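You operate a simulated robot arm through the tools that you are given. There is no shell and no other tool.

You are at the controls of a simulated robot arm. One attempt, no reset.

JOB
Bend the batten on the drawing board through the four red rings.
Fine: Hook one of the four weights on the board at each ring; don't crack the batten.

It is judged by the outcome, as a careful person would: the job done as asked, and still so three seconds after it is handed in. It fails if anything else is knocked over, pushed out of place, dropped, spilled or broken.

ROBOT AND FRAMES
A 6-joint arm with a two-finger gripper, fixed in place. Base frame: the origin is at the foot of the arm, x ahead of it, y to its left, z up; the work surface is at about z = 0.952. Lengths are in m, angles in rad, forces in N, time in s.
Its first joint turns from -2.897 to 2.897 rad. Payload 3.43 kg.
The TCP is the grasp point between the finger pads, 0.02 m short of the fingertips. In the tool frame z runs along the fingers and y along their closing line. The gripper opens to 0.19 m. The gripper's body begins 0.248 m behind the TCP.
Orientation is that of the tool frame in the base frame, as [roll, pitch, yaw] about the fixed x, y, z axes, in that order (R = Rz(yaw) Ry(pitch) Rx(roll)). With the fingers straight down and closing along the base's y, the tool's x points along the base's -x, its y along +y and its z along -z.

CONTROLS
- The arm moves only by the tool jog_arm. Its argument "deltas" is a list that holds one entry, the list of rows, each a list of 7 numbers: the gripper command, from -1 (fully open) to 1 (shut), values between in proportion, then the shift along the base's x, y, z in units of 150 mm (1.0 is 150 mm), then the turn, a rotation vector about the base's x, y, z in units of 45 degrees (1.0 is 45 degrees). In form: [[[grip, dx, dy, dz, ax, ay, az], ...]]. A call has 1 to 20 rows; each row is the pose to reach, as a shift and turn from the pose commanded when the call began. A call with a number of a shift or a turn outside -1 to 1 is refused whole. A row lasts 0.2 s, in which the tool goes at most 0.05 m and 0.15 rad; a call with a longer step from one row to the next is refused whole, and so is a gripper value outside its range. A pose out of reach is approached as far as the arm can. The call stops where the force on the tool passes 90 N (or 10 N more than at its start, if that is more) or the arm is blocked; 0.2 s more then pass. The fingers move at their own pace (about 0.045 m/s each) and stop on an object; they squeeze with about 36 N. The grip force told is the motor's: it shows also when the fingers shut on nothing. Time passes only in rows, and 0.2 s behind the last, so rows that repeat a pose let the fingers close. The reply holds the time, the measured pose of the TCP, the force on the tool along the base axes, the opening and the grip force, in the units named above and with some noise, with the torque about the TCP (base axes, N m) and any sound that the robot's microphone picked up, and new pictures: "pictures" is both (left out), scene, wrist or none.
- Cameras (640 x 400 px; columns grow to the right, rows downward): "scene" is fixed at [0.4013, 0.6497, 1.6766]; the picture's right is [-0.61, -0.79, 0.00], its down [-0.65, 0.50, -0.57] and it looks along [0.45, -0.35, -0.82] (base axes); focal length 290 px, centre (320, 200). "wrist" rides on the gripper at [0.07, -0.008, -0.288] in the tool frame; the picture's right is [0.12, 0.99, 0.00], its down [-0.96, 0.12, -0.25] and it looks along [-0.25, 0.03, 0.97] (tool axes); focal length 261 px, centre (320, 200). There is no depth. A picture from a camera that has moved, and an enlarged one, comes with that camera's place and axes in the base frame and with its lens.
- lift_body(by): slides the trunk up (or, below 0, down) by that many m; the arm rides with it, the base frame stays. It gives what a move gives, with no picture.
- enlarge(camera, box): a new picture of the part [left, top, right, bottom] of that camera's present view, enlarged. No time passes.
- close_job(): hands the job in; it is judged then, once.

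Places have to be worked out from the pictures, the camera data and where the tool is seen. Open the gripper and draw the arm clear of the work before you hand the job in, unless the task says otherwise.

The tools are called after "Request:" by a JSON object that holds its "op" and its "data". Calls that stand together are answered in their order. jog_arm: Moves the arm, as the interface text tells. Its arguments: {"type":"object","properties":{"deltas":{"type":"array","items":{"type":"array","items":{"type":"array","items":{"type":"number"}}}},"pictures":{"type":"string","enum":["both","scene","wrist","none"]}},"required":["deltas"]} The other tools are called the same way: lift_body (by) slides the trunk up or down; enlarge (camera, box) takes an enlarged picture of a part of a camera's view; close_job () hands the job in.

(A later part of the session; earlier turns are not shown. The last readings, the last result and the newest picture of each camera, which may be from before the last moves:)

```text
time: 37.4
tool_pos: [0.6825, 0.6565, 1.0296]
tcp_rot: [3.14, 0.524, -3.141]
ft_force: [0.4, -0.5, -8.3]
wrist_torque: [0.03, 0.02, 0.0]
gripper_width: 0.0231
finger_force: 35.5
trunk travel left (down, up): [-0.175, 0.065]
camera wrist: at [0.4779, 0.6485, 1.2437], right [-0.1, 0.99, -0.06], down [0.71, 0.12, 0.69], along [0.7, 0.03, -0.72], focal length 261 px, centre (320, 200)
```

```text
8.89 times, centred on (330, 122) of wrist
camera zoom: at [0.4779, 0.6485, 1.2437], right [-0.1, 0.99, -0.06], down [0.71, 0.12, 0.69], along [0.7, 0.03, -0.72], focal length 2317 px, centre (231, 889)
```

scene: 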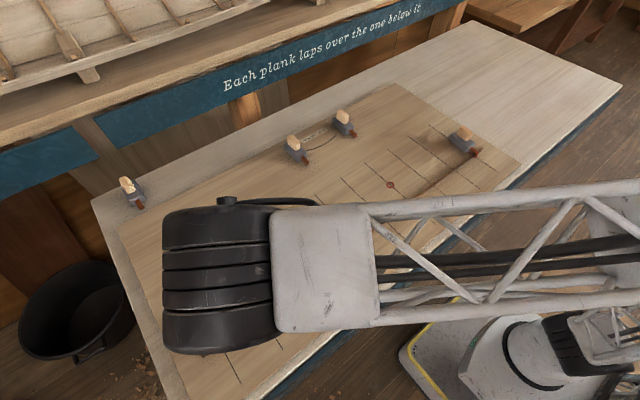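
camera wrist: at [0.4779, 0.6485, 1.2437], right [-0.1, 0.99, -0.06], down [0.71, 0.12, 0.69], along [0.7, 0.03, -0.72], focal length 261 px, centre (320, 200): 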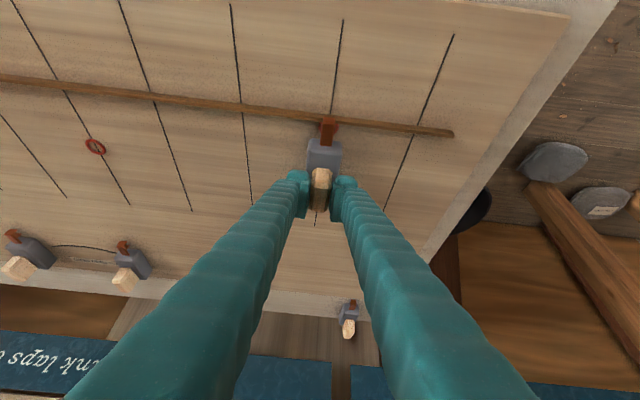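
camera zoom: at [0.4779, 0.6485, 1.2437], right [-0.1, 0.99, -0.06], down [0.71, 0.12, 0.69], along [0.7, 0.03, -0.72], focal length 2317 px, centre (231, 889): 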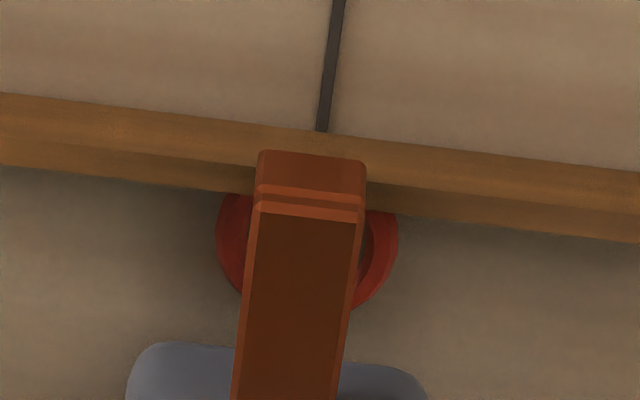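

Still aligned to within about 1 mm. I'll continue lowering with a tiny −0.7 mm x trim.

Request:
{"op": "jog_arm", "data": {"deltas": [[[1, -0.005, 0, -0.01, 0, 0, 0], [1, -0.005, 0, -0.03, 0, 0, 0], [1, -0.005, 0, -0.03, 0, 0, 0]]], "pictures": "none"}}

Request:
{"op": "jog_arm", "data": {"deltas": [[[1, 0, 0, -0.012, 0, 0, 0], [1, 0, 0, -0.022, 0, 0, 0], [1, 0, 0, -0.022, 0, 0, 0]]], "pictures": "wrist"}}

Request:
{"op": "enlarge", "data": {"camera": "wrist", "box": [300, 100, 360, 145]}}

```text
time: 38.2
tool_pos: [0.6815, 0.6569, 1.025]
tcp_rot: [-3.142, 0.524, -3.141]
ft_force: [-0.3, 0.0, -6.7]
wrist_torque: [0.01, 0.04, 0.0]
gripper_width: 0.0231
finger_force: 35.9
trunk travel left (down, up): [-0.175, 0.065]
```

```text
time: 39.0
tool_pos: [0.6814, 0.6568, 1.0208]
tcp_rot: [3.141, 0.524, -3.141]
ft_force: [-0.1, 0.9, -7.1]
wrist_torque: [-0.02, 0.03, 0.03]
gripper_width: 0.023
finger_force: 36.2
trunk travel left (down, up): [-0.175, 0.065]
camera wrist: at [0.4768, 0.6482, 1.2361], right [-0.1, 0.99, -0.06], down [0.71, 0.12, 0.69], along [0.7, 0.03, -0.72], focal length 261 px, centre (320, 200)
```

wrist: 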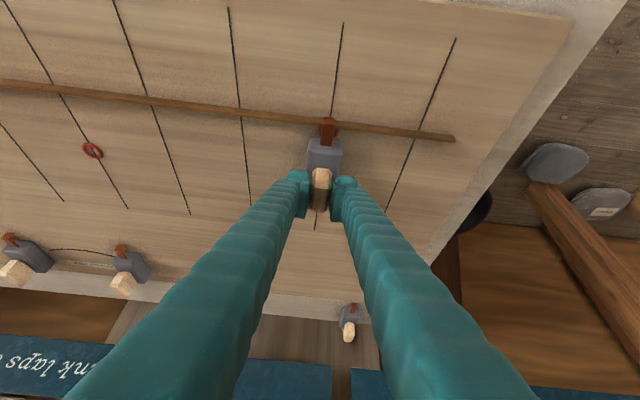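

```text
8.89 times, centred on (330, 122) of wrist
camera zoom: at [0.4768, 0.6482, 1.2361], right [-0.1, 0.99, -0.06], down [0.71, 0.12, 0.69], along [0.7, 0.03, -0.72], focal length 2317 px, centre (231, 889)
```

zoom: 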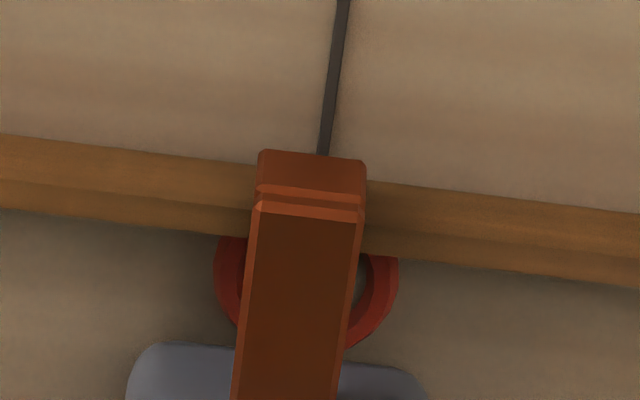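

The hook is over the batten without contact force. I'll drag it the remaining 14 mm in +x to ring 4, turning it +6° about the slot.

Request:
{"op": "jog_arm", "data": {"deltas": [[[1, 0.025, 0.012, 0, 0, 0, 0.033], [1, 0.05, 0.024, 0, 0, 0, 0.066], [1, 0.075, 0.036, 0, 0, 0, 0.1], [1, 0.093, 0.048, 0, 0, 0, 0.133], [1, 0.093, 0.048, 0, 0, 0, 0.133]]], "pictures": "wrist"}}

Request:
{"op": "enlarge", "data": {"camera": "wrist", "box": [290, 90, 370, 150]}}

```text
time: 40.2
tool_pos: [0.6952, 0.6634, 1.022]
tcp_rot: [3.141, 0.521, -3.035]
ft_force: [0.1, 0.4, -7.2]
wrist_torque: [0.01, 0.03, -0.01]
gripper_width: 0.0229
finger_force: 36.3
trunk travel left (down, up): [-0.175, 0.065]
camera wrist: at [0.493, 0.6346, 1.2362], right [-0.21, 0.98, -0.06], down [0.69, 0.19, 0.69], along [0.69, 0.1, -0.72], focal length 261 px, centre (320, 200)
```

wrist: 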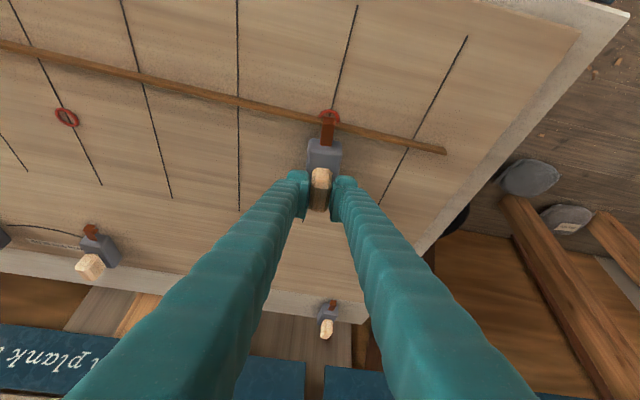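

```text
6.67 times, centred on (330, 120) of wrist
camera zoom: at [0.493, 0.6346, 1.2362], right [-0.21, 0.98, -0.06], down [0.69, 0.19, 0.69], along [0.69, 0.1, -0.72], focal length 1738 px, centre (253, 733)
```

zoom: 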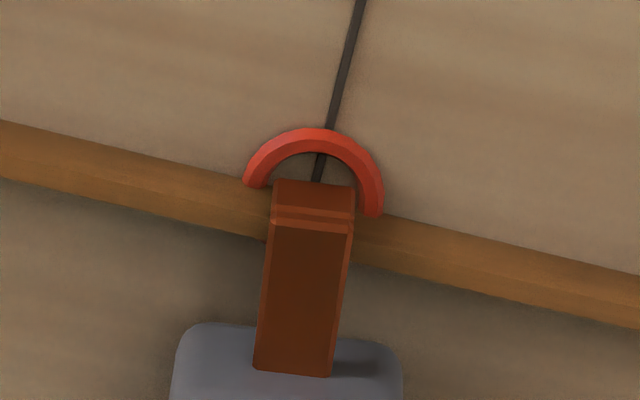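

The batten is now about 2–3 mm past ring 4's centre. I'll nudge back 3 mm, set the weight down and check that the load transfers.

Request:
{"op": "jog_arm", "data": {"deltas": [[[1, -0.01, 0, 0, 0, 0, 0], [1, -0.02, 0, 0, 0, 0, 0], [1, -0.02, 0, -0.006, 0, 0, 0], [1, -0.02, 0, -0.012, 0, 0, 0], [1, -0.02, 0, -0.012, 0, 0, 0]]], "pictures": "wrist"}}

Request:
{"op": "enlarge", "data": {"camera": "wrist", "box": [290, 90, 370, 150]}}

```text
time: 41.4
tool_pos: [0.6931, 0.6641, 1.0206]
tcp_rot: [3.141, 0.523, -3.037]
ft_force: [0.9, -0.4, -2.5]
wrist_torque: [0.07, -0.03, -0.05]
gripper_width: 0.023
finger_force: 36.9
trunk travel left (down, up): [-0.175, 0.065]
camera wrist: at [0.49, 0.6342, 1.2346], right [-0.21, 0.98, -0.06], down [0.69, 0.19, 0.7], along [0.69, 0.1, -0.72], focal length 261 px, centre (320, 200)
```

wrist: 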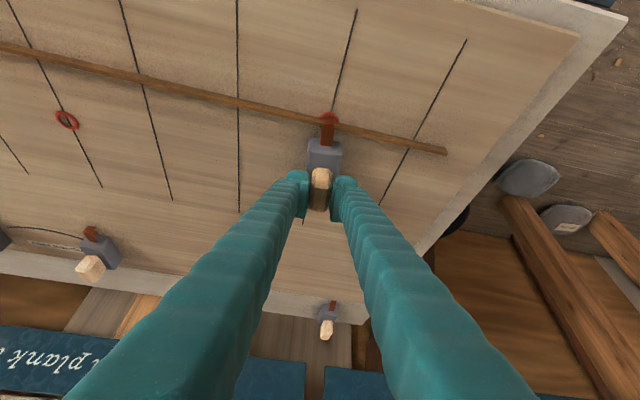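

```text
6.67 times, centred on (330, 120) of wrist
camera zoom: at [0.49, 0.6342, 1.2346], right [-0.21, 0.98, -0.06], down [0.69, 0.19, 0.7], along [0.69, 0.1, -0.72], focal length 1738 px, centre (253, 733)
```

zoom: 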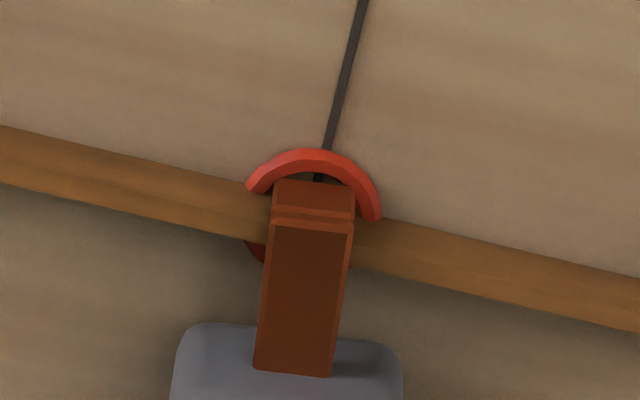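

The batten is now centred on ring 4. I'll lower the last fraction, release, and retreat upward.

Request:
{"op": "jog_arm", "data": {"deltas": [[[1, 0, 0, -0.005, 0, 0, 0], [1, 0, 0, -0.005, 0, 0, 0]]], "pictures": "none"}}

Request:
{"op": "jog_arm", "data": {"deltas": [[[0.3, 0, 0, 0, 0, 0, 0], [0.3, 0, 0, 0, 0, 0, 0], [0.3, 0, 0, 0, 0, 0, 0], [0.3, 0, 0, 0.1, 0, 0, 0], [0.3, 0, 0, 0.4, 0, 0, 0], [0.3, 0, 0, 0.7, 0, 0, 0], [0.3, 0, 0, 0.95, 0, 0, 0]]], "pictures": "both"}}

Request:
{"op": "enlarge", "data": {"camera": "wrist", "box": [250, 60, 410, 180]}}

```text
time: 42.0
tool_pos: [0.6932, 0.6628, 1.0207]
tcp_rot: [-3.141, 0.523, -3.036]
ft_force: [2.0, -0.6, 4.2]
wrist_torque: [0.22, 0.16, -0.08]
gripper_width: 0.0229
finger_force: 36.0
trunk travel left (down, up): [-0.175, 0.065]
```

```text
time: 43.6
tool_pos: [0.6921, 0.6641, 1.1624]
tcp_rot: [3.142, 0.524, -3.036]
ft_force: [0.2, -0.4, -0.5]
wrist_torque: [0.01, 0.04, 0.02]
gripper_width: 0.0668
finger_force: 0.0
trunk travel left (down, up): [-0.175, 0.065]
camera wrist: at [0.4903, 0.6346, 1.3765], right [-0.21, 0.98, -0.06], down [0.69, 0.19, 0.69], along [0.69, 0.1, -0.72], focal length 261 px, centre (320, 200)
```

scene: 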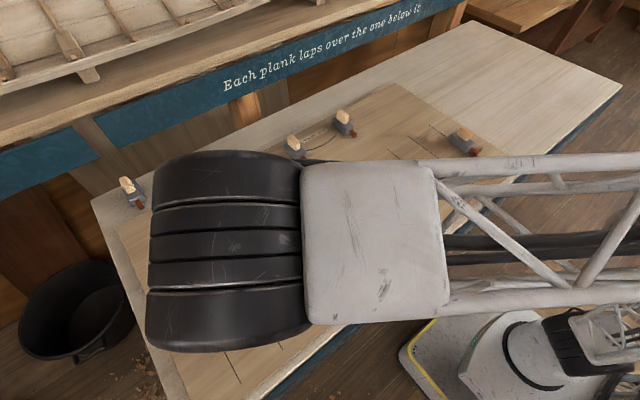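
wrist: 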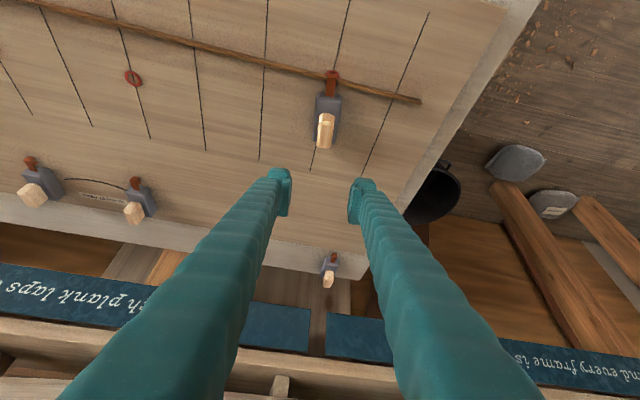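

```text
3.33 times, centred on (330, 120) of wrist
camera zoom: at [0.4903, 0.6346, 1.3765], right [-0.21, 0.98, -0.06], down [0.69, 0.19, 0.69], along [0.69, 0.1, -0.72], focal length 869 px, centre (287, 467)
```

zoom: 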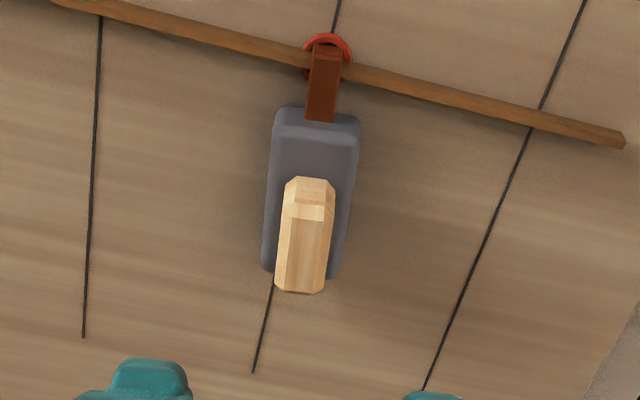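

W4 stands properly at ring 4. Now I'll travel to W3 (handle near (0.99,0.295)) at a safe height, restoring zero yaw and a 20° tilt.

Request:
{"op": "jog_arm", "data": {"deltas": [[[0.2, 0.15, -0.25, 0.05, 0, 0, -0.066], [0.2, 0.3, -0.5, 0.05, 0, 0, -0.133], [0.2, 0.45, -0.75, 0.05, 0, 0, -0.133], [0.2, 0.6, -1.0, 0.05, 0, 0, -0.133]]], "pictures": "none"}}

Request:
{"op": "jog_arm", "data": {"deltas": [[[0.2, 0.15, -0.25, 0, 0, 0.111, 0], [0.2, 0.3, -0.5, 0, 0, 0.222, 0], [0.2, 0.45, -0.75, 0, 0, 0.222, 0], [0.2, 0.6, -1.0, 0, 0, 0.222, 0]]], "pictures": "none"}}

Request:
{"op": "jog_arm", "data": {"deltas": [[[0.2, 0.15, -0.22, 0, 0, 0, 0], [0.2, 0.3, -0.45, 0, 0, 0, 0], [0.2, 0.45, -0.45, -0.2, 0, 0, 0], [0.2, 0.55, -0.45, -0.4, 0, 0, 0], [0.2, 0.55, -0.45, -0.4, 0, 0, 0]]], "pictures": "both"}}

Request:
{"op": "enlarge", "data": {"camera": "wrist", "box": [250, 80, 390, 220]}}

```text
time: 44.6
tool_pos: [0.7828, 0.5141, 1.1702]
tcp_rot: [-3.141, 0.525, 3.141]
ft_force: [0.7, 0.4, 0.5]
wrist_torque: [-0.1, -0.06, -0.08]
gripper_width: 0.0762
finger_force: 0.0
trunk travel left (down, up): [-0.175, 0.065]
```

```text
time: 45.6
tool_pos: [0.8729, 0.3638, 1.1717]
tcp_rot: [3.141, 0.348, 3.141]
ft_force: [-0.8, 0.0, 0.3]
wrist_torque: [-0.11, -0.05, -0.05]
gripper_width: 0.0765
finger_force: 0.0
trunk travel left (down, up): [-0.175, 0.065]
```

```text
time: 46.8
tool_pos: [0.955, 0.2957, 1.1095]
tcp_rot: [-3.141, 0.349, -3.141]
ft_force: [-0.6, -0.3, -0.2]
wrist_torque: [-0.02, 0.02, -0.02]
gripper_width: 0.0758
finger_force: 0.0
trunk travel left (down, up): [-0.175, 0.065]
camera wrist: at [0.7905, 0.2879, 1.3562], right [-0.11, 0.99, -0.04], down [0.82, 0.12, 0.56], along [0.56, 0.03, -0.83], focal length 261 px, centre (320, 200)
```

scene: 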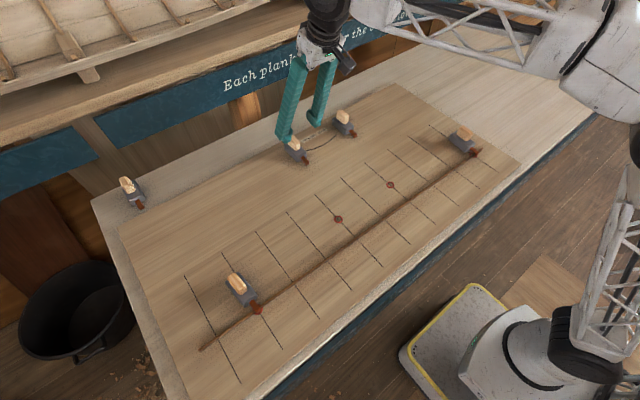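
wrist: 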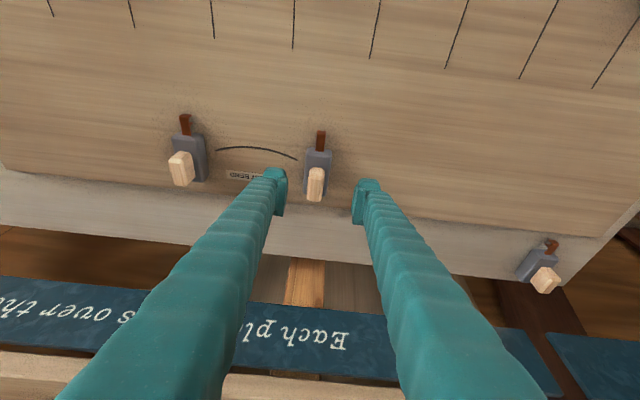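

```text
2.86 times, centred on (320, 150) of wrist
camera zoom: at [0.7905, 0.2879, 1.3562], right [-0.11, 0.99, -0.04], down [0.82, 0.12, 0.56], along [0.56, 0.03, -0.83], focal length 745 px, centre (320, 343)
```

zoom: 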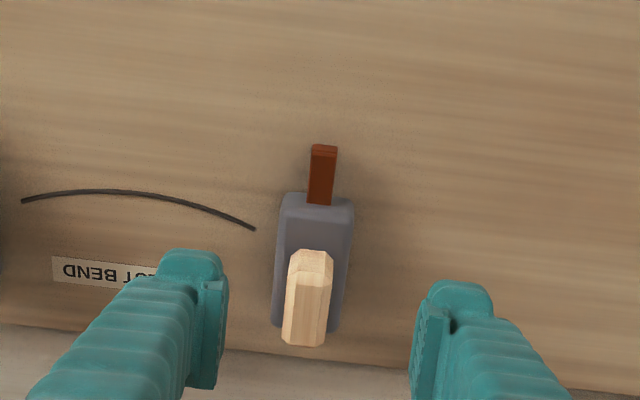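

W3's handle is at about (0.996,0.291), nearly unrotated. I'll align above it and descend partway.

Request:
{"op": "jog_arm", "data": {"deltas": [[[0.2, 0.14, -0.03, 0, 0, 0, 0.015], [0.2, 0.273, -0.03, 0, 0, 0, 0.015], [0.2, 0.273, -0.03, -0.25, 0, 0, 0.015], [0.2, 0.273, -0.03, -0.49, 0, 0, 0.015], [0.2, 0.273, -0.03, -0.49, 0, 0, 0.015]]], "pictures": "none"}}

Request:
{"op": "enlarge", "data": {"camera": "wrist", "box": [250, 100, 390, 240]}}

Request:
{"op": "enlarge", "data": {"camera": "scene", "box": [270, 115, 340, 170]}}

```text
time: 48.0
tool_pos: [0.9953, 0.2916, 1.0342]
tcp_rot: [3.141, 0.349, -3.13]
ft_force: [-0.1, -0.1, -0.6]
wrist_torque: [-0.01, -0.03, 0.0]
gripper_width: 0.0761
finger_force: 0.1
trunk travel left (down, up): [-0.175, 0.065]
```

```text
2.86 times, centred on (320, 170) of wrist
camera zoom: at [0.8316, 0.2812, 1.2817], right [-0.12, 0.99, -0.04], down [0.82, 0.13, 0.56], along [0.56, 0.04, -0.83], focal length 745 px, centre (320, 286)
```

zoom: 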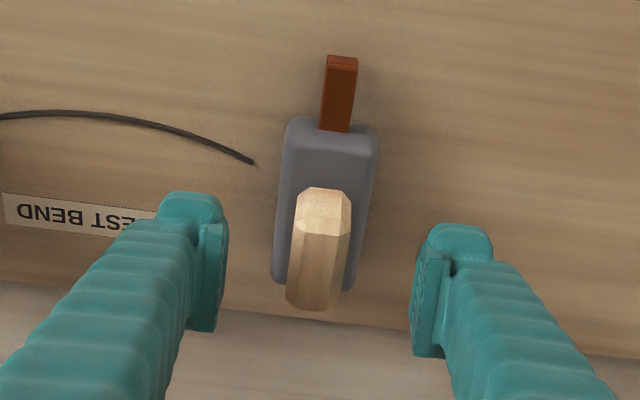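

```text
7.27 times, centred on (305, 142) of scene
camera zoom: at [0.4013, 0.6497, 1.6766], right [-0.61, -0.79, 0.0], down [-0.65, 0.5, -0.57], along [0.45, -0.35, -0.82], focal length 2109 px, centre (429, 618)
```

zoom: 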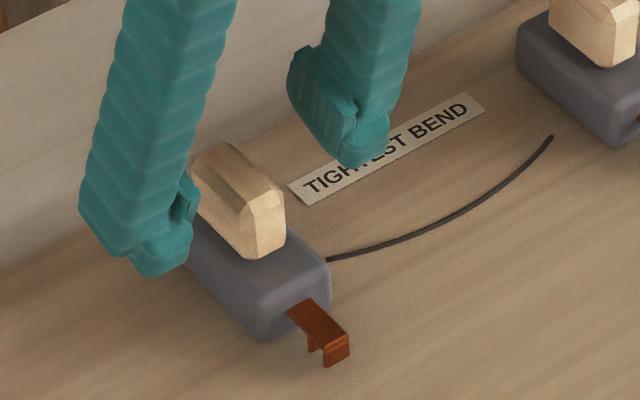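

The handle is well centred. I'll descend to grasp height, close, and then lift gently.

Request:
{"op": "jog_arm", "data": {"deltas": [[[0.2, 0, 0, -0.05, 0, 0, 0], [0.2, 0, 0, -0.097, 0, 0, 0], [0.2, 0, 0, -0.097, 0, 0, 0]]], "pictures": "none"}}

Request:
{"op": "jog_arm", "data": {"deltas": [[[1, 0, 0, 0, 0, 0, 0], [1, 0, 0, 0, 0, 0, 0], [1, 0, 0, 0, 0, 0, 0], [1, 0, 0, 0, 0, 0, 0], [1, 0, 0, 0, 0, 0, 0], [1, 0, 0, 0, 0, 0, 0], [1, 0, 0, 0, 0, 0, 0]]], "pictures": "wrist"}}

```text
time: 48.8
tool_pos: [0.9955, 0.2927, 1.0209]
tcp_rot: [3.14, 0.349, -3.129]
ft_force: [-0.1, 0.2, 0.1]
wrist_torque: [0.0, 0.0, 0.01]
gripper_width: 0.0758
finger_force: 0.0
trunk travel left (down, up): [-0.175, 0.065]
```

```text
time: 50.4
tool_pos: [0.9958, 0.2913, 1.0209]
tcp_rot: [3.142, 0.351, -3.13]
ft_force: [0.3, -3.0, 0.1]
wrist_torque: [-0.05, 0.04, 0.0]
gripper_width: 0.0232
finger_force: 35.8
trunk travel left (down, up): [-0.175, 0.065]
camera wrist: at [0.8316, 0.281, 1.2676], right [-0.12, 0.99, -0.04], down [0.82, 0.12, 0.56], along [0.56, 0.04, -0.83], focal length 261 px, centre (320, 200)
```

wrist: 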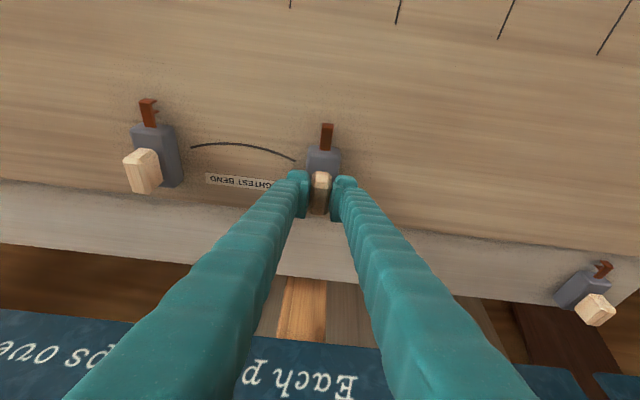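

It is gripped at 23 mm. I'll lift and carry it toward the batten at ring 3's station.

Request:
{"op": "jog_arm", "data": {"deltas": [[[1, 0, 0, 0.05, 0, 0, 0], [1, 0, 0, 0.15, 0, 0, 0], [1, 0, 0, 0.3, 0, 0, 0], [1, 0, 0, 0.45, 0, 0, 0], [1, -0.2, 0.03, 0.55, 0, 0, 0], [1, -0.4, 0.06, 0.55, 0, 0, 0], [1, -0.6, 0.1, 0.55, 0, 0, 0], [1, -0.8, 0.13, 0.55, 0, 0, 0], [1, -1.0, 0.17, 0.55, 0, 0, 0]]], "pictures": "none"}}

Request:
{"op": "jog_arm", "data": {"deltas": [[[1, -0.2, 0.03, 0, 0, 0, -0.015], [1, -0.4, 0.06, 0, 0, 0, -0.015], [1, -0.6, 0.1, 0, 0, 0, -0.015], [1, -0.8, 0.13, 0, 0, 0, -0.015], [1, -0.85, 0.16, -0.1, 0, 0, -0.015], [1, -0.85, 0.16, -0.1, 0, 0, -0.015]]], "pictures": "both"}}

Request:
{"op": "enlarge", "data": {"camera": "wrist", "box": [260, 40, 400, 140]}}

Request:
{"op": "enlarge", "data": {"camera": "scene", "box": [320, 190, 400, 250]}}

```text
time: 52.4
tool_pos: [0.8466, 0.3179, 1.1036]
tcp_rot: [3.141, 0.347, -3.129]
ft_force: [0.4, -0.2, -7.8]
wrist_torque: [0.0, 0.13, 0.0]
gripper_width: 0.0227
finger_force: 36.6
trunk travel left (down, up): [-0.175, 0.065]
```

```text
time: 53.8
tool_pos: [0.7185, 0.3404, 1.089]
tcp_rot: [-3.141, 0.349, 3.141]
ft_force: [0.4, -0.1, -7.3]
wrist_torque: [0.04, 0.05, 0.01]
gripper_width: 0.0232
finger_force: 35.9
trunk travel left (down, up): [-0.175, 0.065]
camera wrist: at [0.5547, 0.3336, 1.3349], right [-0.11, 0.99, -0.04], down [0.82, 0.12, 0.56], along [0.56, 0.03, -0.83], focal length 261 px, centre (320, 200)
```

scene: 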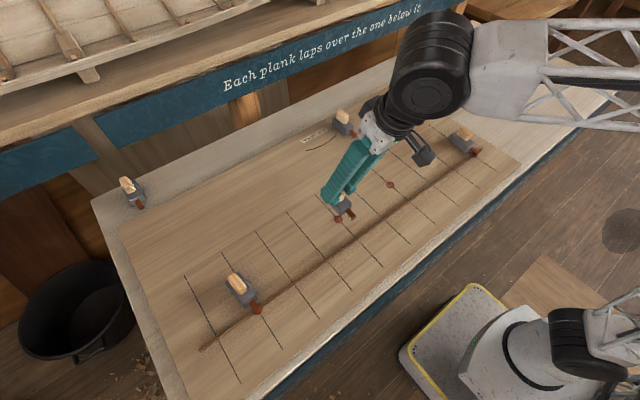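
wrist: 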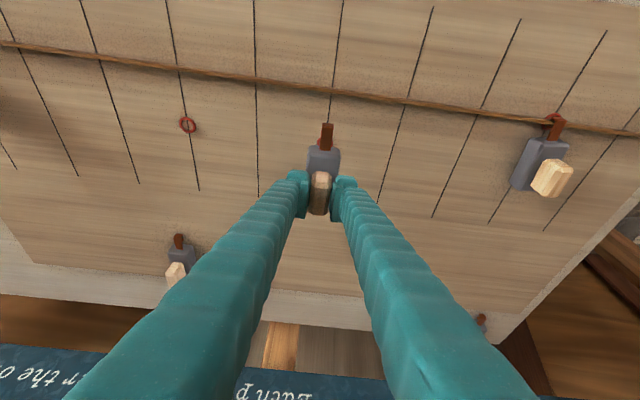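

```text
4.00 times, centred on (330, 90) of wrist
camera zoom: at [0.5547, 0.3336, 1.3349], right [-0.11, 0.99, -0.04], down [0.82, 0.12, 0.56], along [0.56, 0.03, -0.83], focal length 1043 px, centre (280, 640)
```

zoom: 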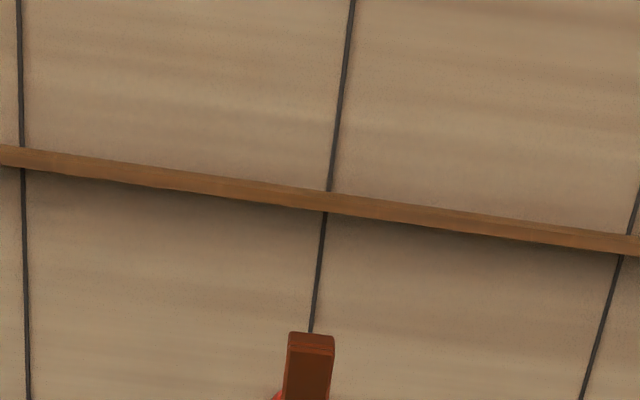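

```text
6.67 times, centred on (360, 220) of scene
camera zoom: at [0.4013, 0.6497, 1.6766], right [-0.61, -0.79, 0.0], down [-0.65, 0.5, -0.57], along [0.45, -0.35, -0.82], focal length 1933 px, centre (53, 67)
```

zoom: 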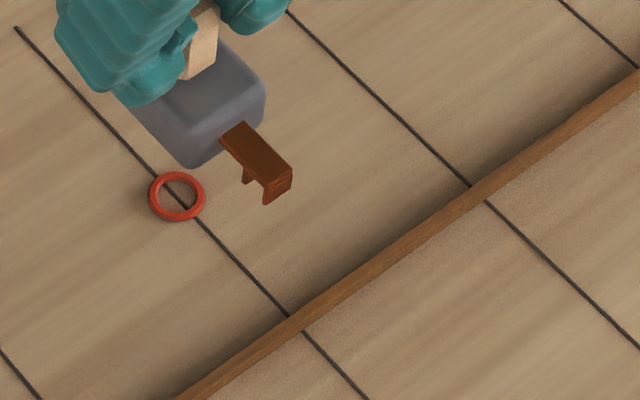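

The batten on ring 3's line is at x≈0.629. I'll move above it and lower to about 20 mm above rest height.

Request:
{"op": "jog_arm", "data": {"deltas": [[[1, -0.1, 0.007, 0, 0, 0, 0], [1, -0.198, 0.007, 0, 0, 0, 0], [1, -0.198, 0.007, -0.15, 0, 0, 0], [1, -0.198, 0.007, -0.25, 0, 0, 0], [1, -0.198, 0.007, -0.32, 0, 0, 0], [1, -0.198, 0.007, -0.32, 0, 0, 0]]], "pictures": "none"}}

Request:
{"op": "enlarge", "data": {"camera": "wrist", "box": [290, 90, 370, 150]}}

Request:
{"op": "enlarge", "data": {"camera": "scene", "box": [330, 210, 390, 255]}}

```text
time: 55.2
tool_pos: [0.6885, 0.3422, 1.0399]
tcp_rot: [-3.141, 0.349, 3.141]
ft_force: [1.0, 0.1, -7.4]
wrist_torque: [-0.02, 0.04, 0.0]
gripper_width: 0.0229
finger_force: 35.6
trunk travel left (down, up): [-0.175, 0.065]
```

```text
6.67 times, centred on (330, 120) of wrist
camera zoom: at [0.5245, 0.3343, 1.2868], right [-0.11, 0.99, -0.04], down [0.82, 0.12, 0.56], along [0.56, 0.03, -0.83], focal length 1738 px, centre (253, 733)
```

zoom: 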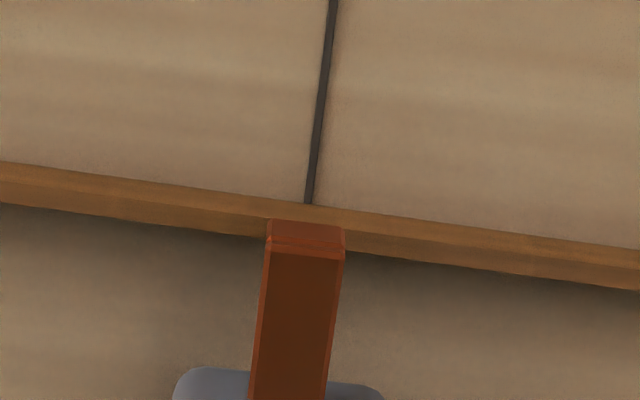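

```text
8.89 times, centred on (360, 232) of scene
camera zoom: at [0.4013, 0.6497, 1.6766], right [-0.61, -0.79, 0.0], down [-0.65, 0.5, -0.57], along [0.45, -0.35, -0.82], focal length 2577 px, centre (-36, -89)
```

zoom: 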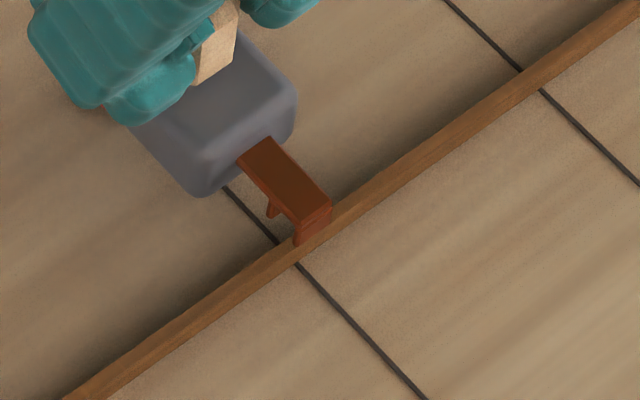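

The slot is about 1 mm too far in +x according to both cameras. I'll trim −1.1 mm and lower stepwise.

Request:
{"op": "jog_arm", "data": {"deltas": [[[1, -0.0075, 0, 0, 0, 0, 0], [1, -0.0075, 0, -0.035, 0, 0, 0], [1, -0.0075, 0, -0.065, 0, 0, 0], [1, -0.0075, 0, -0.065, 0, 0, 0]]], "pictures": "none"}}

Request:
{"op": "enlarge", "data": {"camera": "scene", "box": [340, 215, 380, 245]}}

Request:
{"op": "enlarge", "data": {"camera": "wrist", "box": [290, 90, 370, 150]}}

```text
time: 56.2
tool_pos: [0.6872, 0.3416, 1.0301]
tcp_rot: [3.141, 0.348, 3.141]
ft_force: [0.3, -0.9, -7.0]
wrist_torque: [-0.01, 0.06, 0.0]
gripper_width: 0.0228
finger_force: 36.0
trunk travel left (down, up): [-0.175, 0.065]
```

```text
13.33 times, centred on (360, 230) of scene
camera zoom: at [0.4013, 0.6497, 1.6766], right [-0.61, -0.79, 0.0], down [-0.65, 0.5, -0.57], along [0.45, -0.35, -0.82], focal length 3866 px, centre (-213, -200)
```

zoom: 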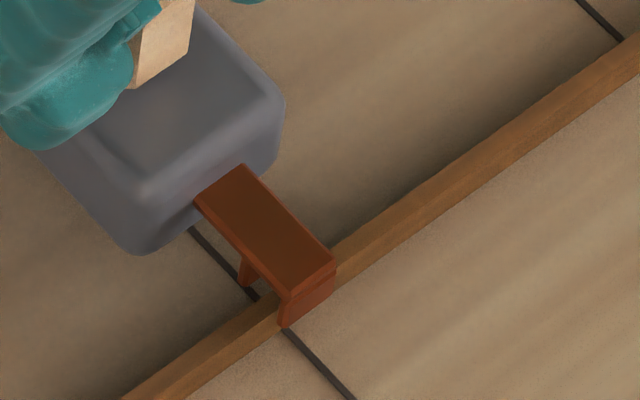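

```text
6.67 times, centred on (330, 120) of wrist
camera zoom: at [0.5236, 0.3343, 1.2773], right [-0.11, 0.99, -0.04], down [0.82, 0.12, 0.56], along [0.56, 0.03, -0.83], focal length 1738 px, centre (253, 733)
```

zoom: 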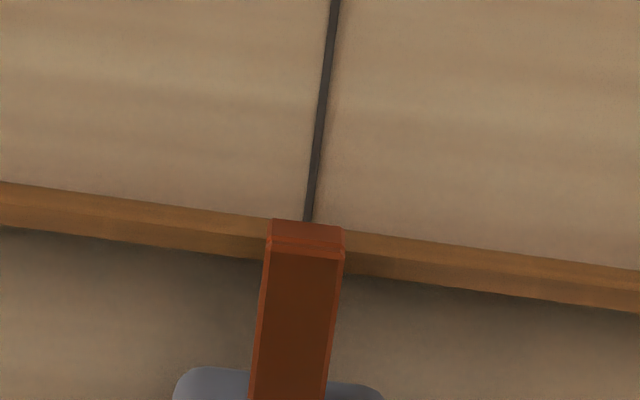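

Aligned to well under 1 mm. I'll continue lowering over the batten.

Request:
{"op": "jog_arm", "data": {"deltas": [[[1, 0, 0, -0.015, 0, 0, 0], [1, 0, 0, -0.033, 0, 0, 0], [1, 0, 0, -0.033, 0, 0, 0]]], "pictures": "none"}}

Request:
{"op": "jog_arm", "data": {"deltas": [[[1, 0, 0, -0.01, 0, 0, 0], [1, 0, 0, -0.02, 0, 0, 0], [1, 0, 0, -0.02, 0, 0, 0]]], "pictures": "none"}}

Request:
{"op": "enlarge", "data": {"camera": "scene", "box": [340, 215, 380, 245]}}

Request:
{"op": "enlarge", "data": {"camera": "wrist", "box": [290, 90, 370, 150]}}

```text
time: 57.0
tool_pos: [0.6879, 0.3423, 1.0263]
tcp_rot: [3.141, 0.352, -3.14]
ft_force: [-0.8, 0.5, -6.8]
wrist_torque: [0.0, 0.04, 0.02]
gripper_width: 0.0231
finger_force: 36.1
trunk travel left (down, up): [-0.175, 0.065]
```

```text
time: 57.8
tool_pos: [0.6873, 0.3418, 1.0228]
tcp_rot: [-3.141, 0.351, -3.141]
ft_force: [-0.2, 0.3, -6.8]
wrist_torque: [0.01, 0.04, 0.01]
gripper_width: 0.023
finger_force: 35.9
trunk travel left (down, up): [-0.175, 0.065]
```

```text
13.33 times, centred on (360, 230) of scene
camera zoom: at [0.4013, 0.6497, 1.6766], right [-0.61, -0.79, 0.0], down [-0.65, 0.5, -0.57], along [0.45, -0.35, -0.82], focal length 3866 px, centre (-213, -200)
```

zoom: 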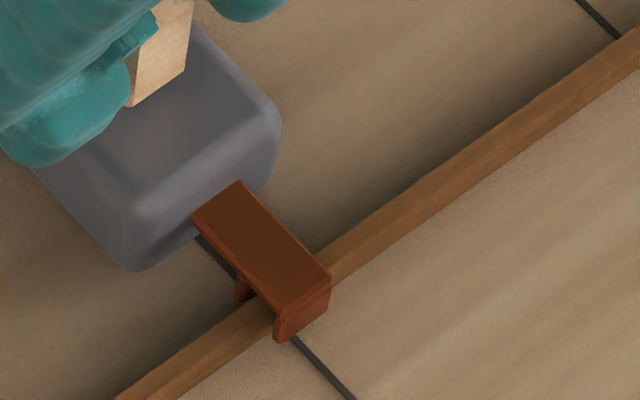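

```text
6.67 times, centred on (330, 120) of wrist
camera zoom: at [0.5239, 0.334, 1.2695], right [-0.11, 0.99, -0.04], down [0.82, 0.12, 0.56], along [0.56, 0.03, -0.83], focal length 1738 px, centre (253, 733)
```

zoom: 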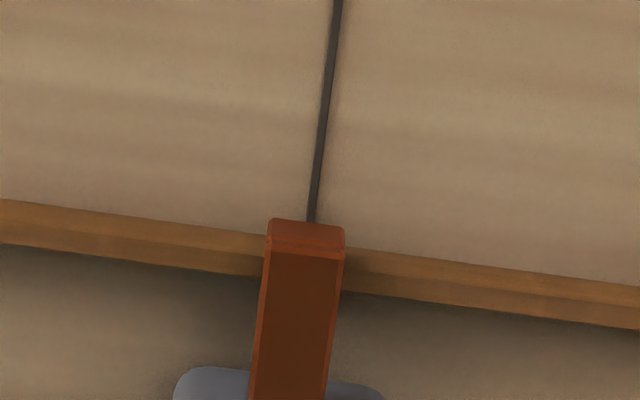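

The batten is captured. Now I begin the bend by pulling W3 +x slowly, half the distance first, checking the force and the end weights.

Request:
{"op": "jog_arm", "data": {"deltas": [[[1, 0.03, 0.002, 0, 0, 0, 0.008], [1, 0.06, 0.004, 0, 0, 0, 0.016], [1, 0.09, 0.007, 0, 0, 0, 0.024], [1, 0.12, 0.009, 0, 0, 0, 0.032], [1, 0.15, 0.011, 0, 0, 0, 0.04], [1, 0.18, 0.013, 0, 0, 0, 0.048], [1, 0.21, 0.016, 0, 0, 0, 0.056], [1, 0.24, 0.018, 0, 0, 0, 0.064], [1, 0.27, 0.02, 0, 0, 0, 0.07], [1, 0.27, 0.02, 0, 0, 0, 0.07]]], "pictures": "both"}}

Request:
{"op": "enlarge", "data": {"camera": "scene", "box": [425, 130, 505, 190]}}

Request:
{"op": "enlarge", "data": {"camera": "scene", "box": [200, 260, 310, 350]}}

```text
time: 60.0
tool_pos: [0.728, 0.3469, 1.0224]
tcp_rot: [3.142, 0.349, -3.084]
ft_force: [1.4, -0.4, -7.1]
wrist_torque: [-0.02, 0.02, 0.01]
gripper_width: 0.023
finger_force: 36.2
trunk travel left (down, up): [-0.175, 0.065]
camera wrist: at [0.5651, 0.328, 1.2697], right [-0.17, 0.99, -0.04], down [0.81, 0.16, 0.56], along [0.56, 0.06, -0.83], focal length 261 px, centre (320, 200)
```

scene: 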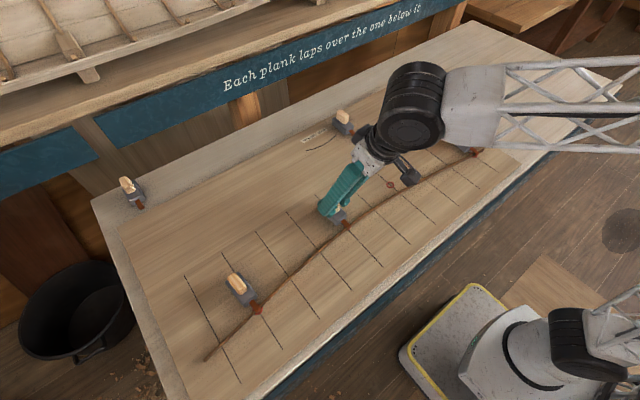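
wrist: 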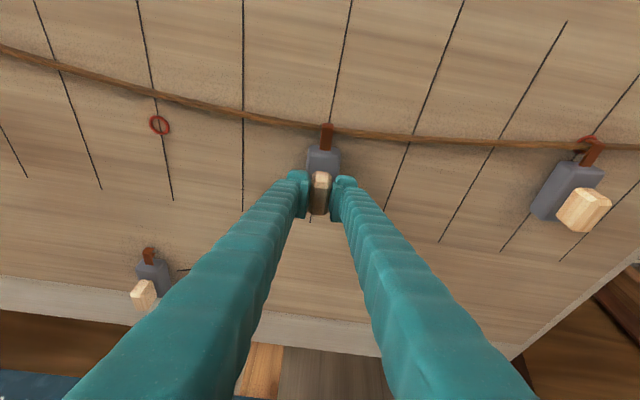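

```text
6.67 times, centred on (465, 160) of scene
camera zoom: at [0.4013, 0.6497, 1.6766], right [-0.61, -0.79, 0.0], down [-0.65, 0.5, -0.57], along [0.45, -0.35, -0.82], focal length 1933 px, centre (-647, 467)
```

zoom: 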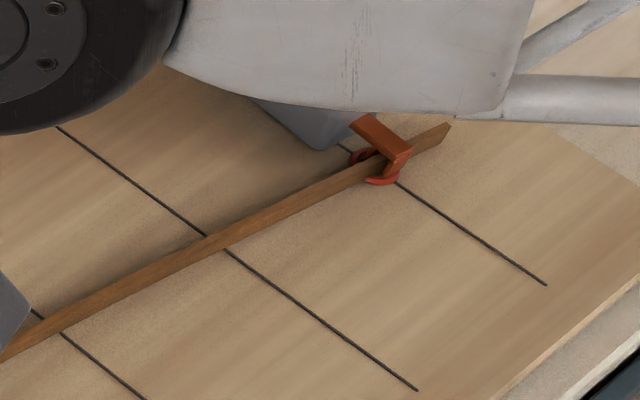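

```text
4.44 times, centred on (255, 305) of scene
camera zoom: at [0.4013, 0.6497, 1.6766], right [-0.61, -0.79, 0.0], down [-0.65, 0.5, -0.57], along [0.45, -0.35, -0.82], focal length 1289 px, centre (609, -267)
```

zoom: 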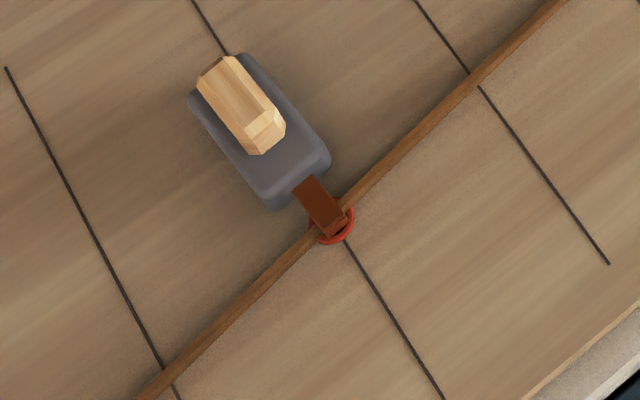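

It is bending smoothly with only about 1–2 N, and both end weights hold. I'll complete the pull to ring 3.

Request:
{"op": "jog_arm", "data": {"deltas": [[[1, 0.03, 0.002, 0, 0, 0, 0.008], [1, 0.06, 0.004, 0, 0, 0, 0.016], [1, 0.09, 0.007, 0, 0, 0, 0.024], [1, 0.12, 0.009, 0, 0, 0, 0.032], [1, 0.15, 0.011, 0, 0, 0, 0.04], [1, 0.18, 0.013, 0, 0, 0, 0.048], [1, 0.21, 0.016, 0, 0, 0, 0.056], [1, 0.24, 0.018, 0, 0, 0, 0.063], [1, 0.27, 0.02, 0, 0, 0, 0.063], [1, 0.27, 0.02, 0, 0, 0, 0.063]]], "pictures": "both"}}

Request:
{"op": "enlarge", "data": {"camera": "wrist", "box": [290, 90, 370, 150]}}

Request:
{"op": "enlarge", "data": {"camera": "scene", "box": [310, 190, 370, 235]}}

Request:
{"op": "enlarge", "data": {"camera": "scene", "box": [220, 270, 300, 330]}}

Request:
{"op": "enlarge", "data": {"camera": "scene", "box": [425, 130, 505, 190]}}

```text
time: 62.2
tool_pos: [0.7691, 0.3483, 1.0223]
tcp_rot: [3.141, 0.348, -3.037]
ft_force: [-1.4, 0.6, -6.9]
wrist_torque: [-0.02, 0.04, -0.02]
gripper_width: 0.023
finger_force: 36.2
trunk travel left (down, up): [-0.175, 0.065]
camera wrist: at [0.6065, 0.3228, 1.2693], right [-0.21, 0.98, -0.04], down [0.8, 0.2, 0.56], along [0.56, 0.09, -0.83], focal length 261 px, centre (320, 200)
```

scene: 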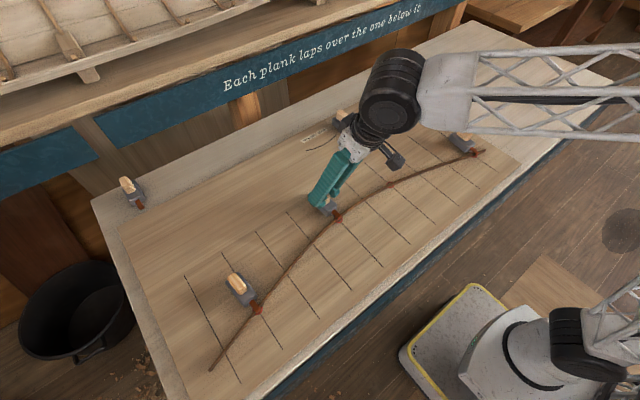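
wrist: 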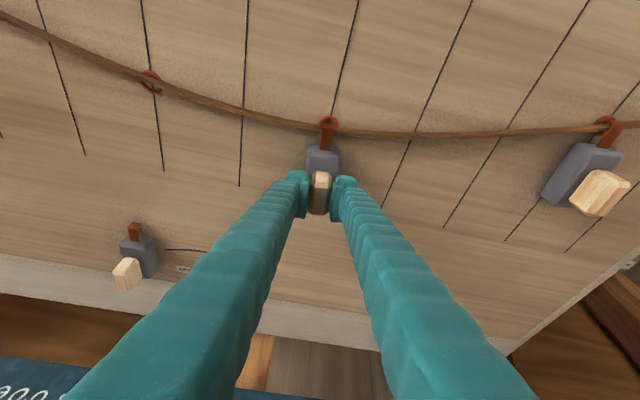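

```text
6.67 times, centred on (330, 120) of wrist
camera zoom: at [0.6065, 0.3228, 1.2693], right [-0.21, 0.98, -0.04], down [0.8, 0.2, 0.56], along [0.56, 0.09, -0.83], focal length 1738 px, centre (253, 733)
```

zoom: 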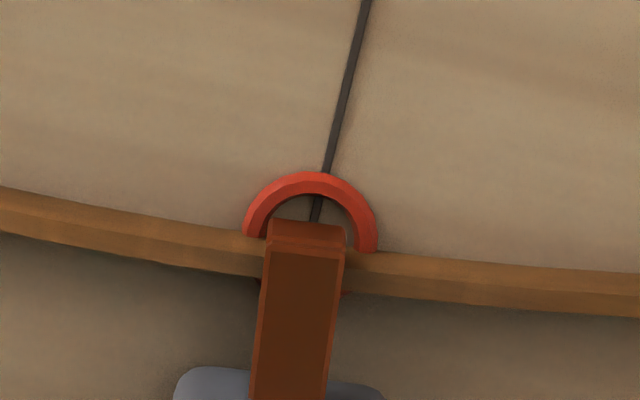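

```text
8.89 times, centred on (340, 212) of scene
camera zoom: at [0.4013, 0.6497, 1.6766], right [-0.61, -0.79, 0.0], down [-0.65, 0.5, -0.57], along [0.45, -0.35, -0.82], focal length 2577 px, centre (142, 89)
```

zoom: 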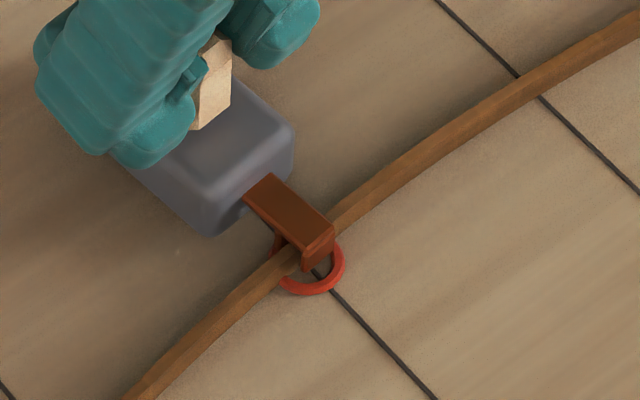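

```text
6.67 times, centred on (260, 300) of scene
camera zoom: at [0.4013, 0.6497, 1.6766], right [-0.61, -0.79, 0.0], down [-0.65, 0.5, -0.57], along [0.45, -0.35, -0.82], focal length 1933 px, centre (720, -467)
```

zoom: 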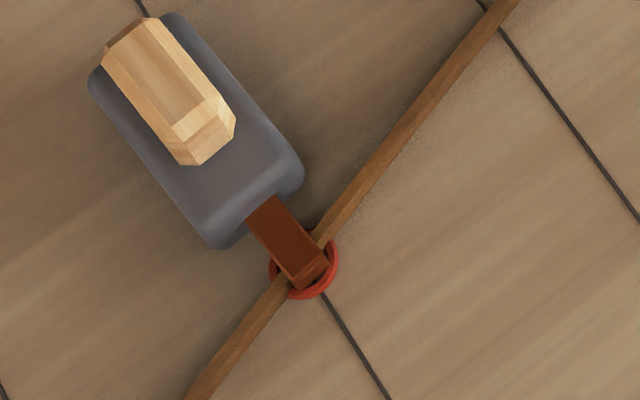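

```text
6.67 times, centred on (465, 160) of scene
camera zoom: at [0.4013, 0.6497, 1.6766], right [-0.61, -0.79, 0.0], down [-0.65, 0.5, -0.57], along [0.45, -0.35, -0.82], focal length 1933 px, centre (-647, 467)
```

zoom: 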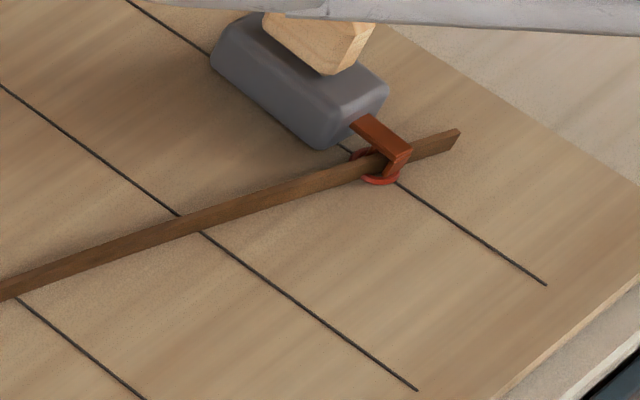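

Ring 3 is reached with a slight overshoot of about 4 mm, and rings 1 and 4 still hold. I'll back off 4 mm, set W3 down, and check.

Request:
{"op": "jog_arm", "data": {"deltas": [[[1, -0.013, 0, 0, 0, 0, 0], [1, -0.026, 0, 0, 0, 0, 0], [1, -0.026, 0, -0.006, 0, 0, 0], [1, -0.026, 0, -0.012, 0, 0, 0], [1, -0.026, 0, -0.012, 0, 0, 0]]], "pictures": "none"}}

Request:
{"op": "enlarge", "data": {"camera": "wrist", "box": [290, 90, 370, 150]}}

Request:
{"op": "enlarge", "data": {"camera": "scene", "box": [310, 190, 370, 235]}}

```text
time: 63.4
tool_pos: [0.7642, 0.3472, 1.0205]
tcp_rot: [3.141, 0.348, -3.038]
ft_force: [0.4, 0.1, -1.6]
wrist_torque: [0.12, -0.08, 0.01]
gripper_width: 0.0228
finger_force: 36.0
trunk travel left (down, up): [-0.175, 0.065]
```

```text
6.67 times, centred on (330, 120) of wrist
camera zoom: at [0.6021, 0.3226, 1.2677], right [-0.21, 0.98, -0.04], down [0.8, 0.2, 0.56], along [0.56, 0.09, -0.83], focal length 1738 px, centre (253, 733)
```

zoom: 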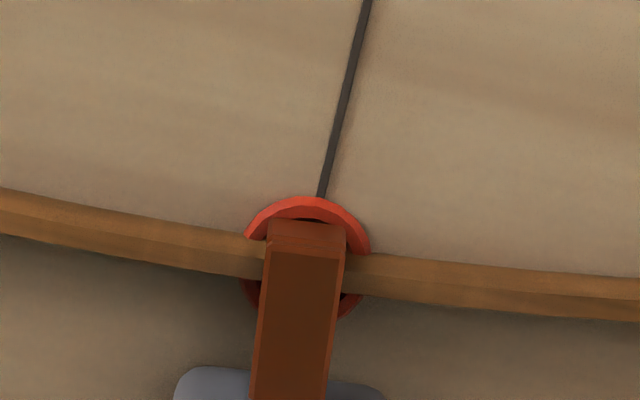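

```text
8.89 times, centred on (340, 212) of scene
camera zoom: at [0.4013, 0.6497, 1.6766], right [-0.61, -0.79, 0.0], down [-0.65, 0.5, -0.57], along [0.45, -0.35, -0.82], focal length 2577 px, centre (142, 89)
```

zoom: 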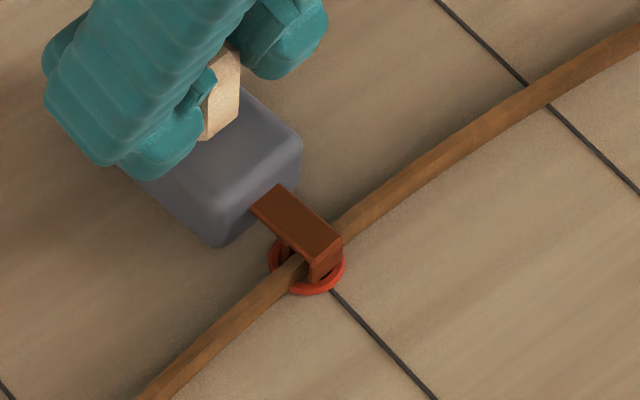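

The batten is centred in ring 3. I'll lower the final bit, release, and watch for any slip.

Request:
{"op": "jog_arm", "data": {"deltas": [[[1, 0, 0, -0.004, 0, 0, 0], [1, 0, 0, -0.004, 0, 0, 0]]], "pictures": "none"}}

Request:
{"op": "jog_arm", "data": {"deltas": [[[0.3, 0, 0, 0, 0, 0, 0], [0.3, 0, 0, 0, 0, 0, 0], [0.3, 0, 0, 0, 0, 0, 0], [0.3, 0, 0, 0.1, 0, 0, 0], [0.3, 0, 0, 0.4, 0, 0, 0], [0.3, 0, 0, 0.7, 0, 0, 0], [0.3, 0, 0, 0.95, 0, 0, 0]]], "pictures": "both"}}

Request:
{"op": "enlarge", "data": {"camera": "wrist", "box": [250, 60, 410, 180]}}

Request:
{"op": "enlarge", "data": {"camera": "scene", "box": [310, 180, 370, 235]}}

```text
time: 64.0
tool_pos: [0.7646, 0.3479, 1.0214]
tcp_rot: [-3.14, 0.349, -3.038]
ft_force: [-0.2, 0.4, 4.4]
wrist_torque: [0.2, 0.1, -0.07]
gripper_width: 0.0232
finger_force: 35.8
trunk travel left (down, up): [-0.175, 0.065]
```

```text
time: 65.6
tool_pos: [0.7645, 0.3473, 1.1632]
tcp_rot: [3.141, 0.347, -3.037]
ft_force: [0.1, 0.0, 0.7]
wrist_torque: [-0.03, 0.04, -0.01]
gripper_width: 0.0665
finger_force: 0.0
trunk travel left (down, up): [-0.175, 0.065]
camera wrist: at [0.6028, 0.3221, 1.4099], right [-0.21, 0.98, -0.04], down [0.8, 0.2, 0.56], along [0.56, 0.09, -0.83], focal length 261 px, centre (320, 200)
```

scene: 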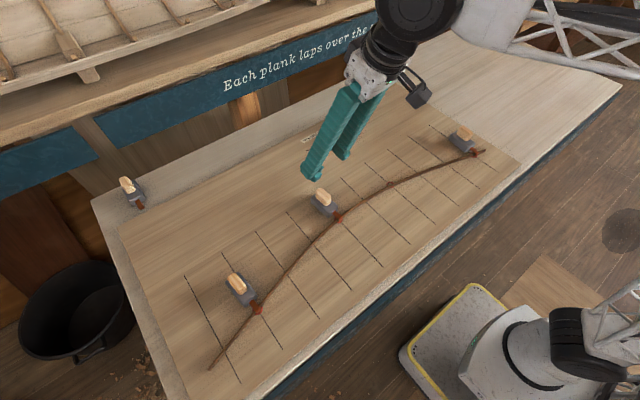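
wrist: 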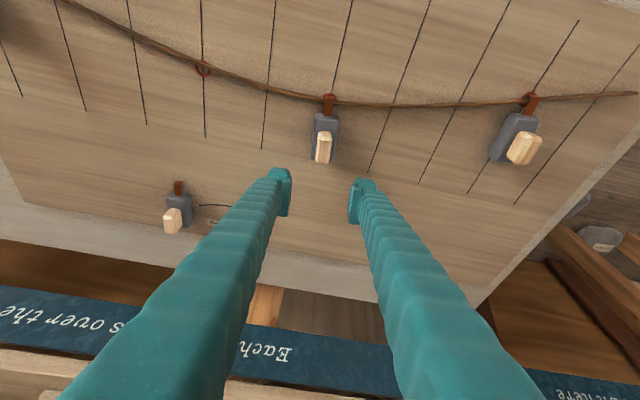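

```text
3.33 times, centred on (330, 120) of wrist
camera zoom: at [0.6028, 0.3221, 1.4099], right [-0.21, 0.98, -0.04], down [0.8, 0.2, 0.56], along [0.56, 0.09, -0.83], focal length 869 px, centre (287, 467)
```

zoom: 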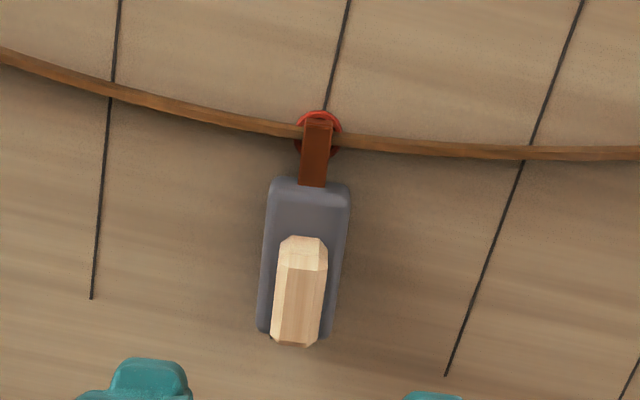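

```text
7.27 times, centred on (340, 208) of scene
camera zoom: at [0.4013, 0.6497, 1.6766], right [-0.61, -0.79, 0.0], down [-0.65, 0.5, -0.57], along [0.45, -0.35, -0.82], focal length 2109 px, centre (174, 146)
```

zoom: 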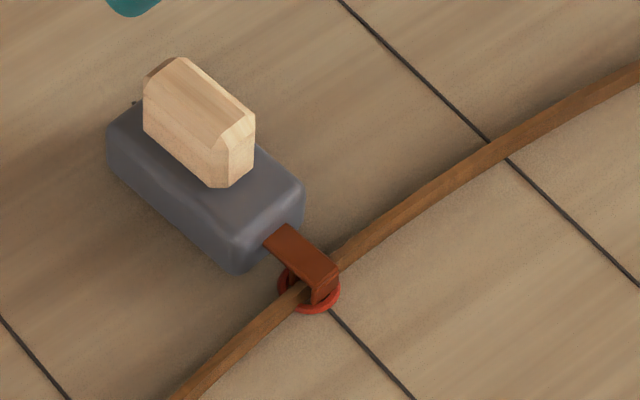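

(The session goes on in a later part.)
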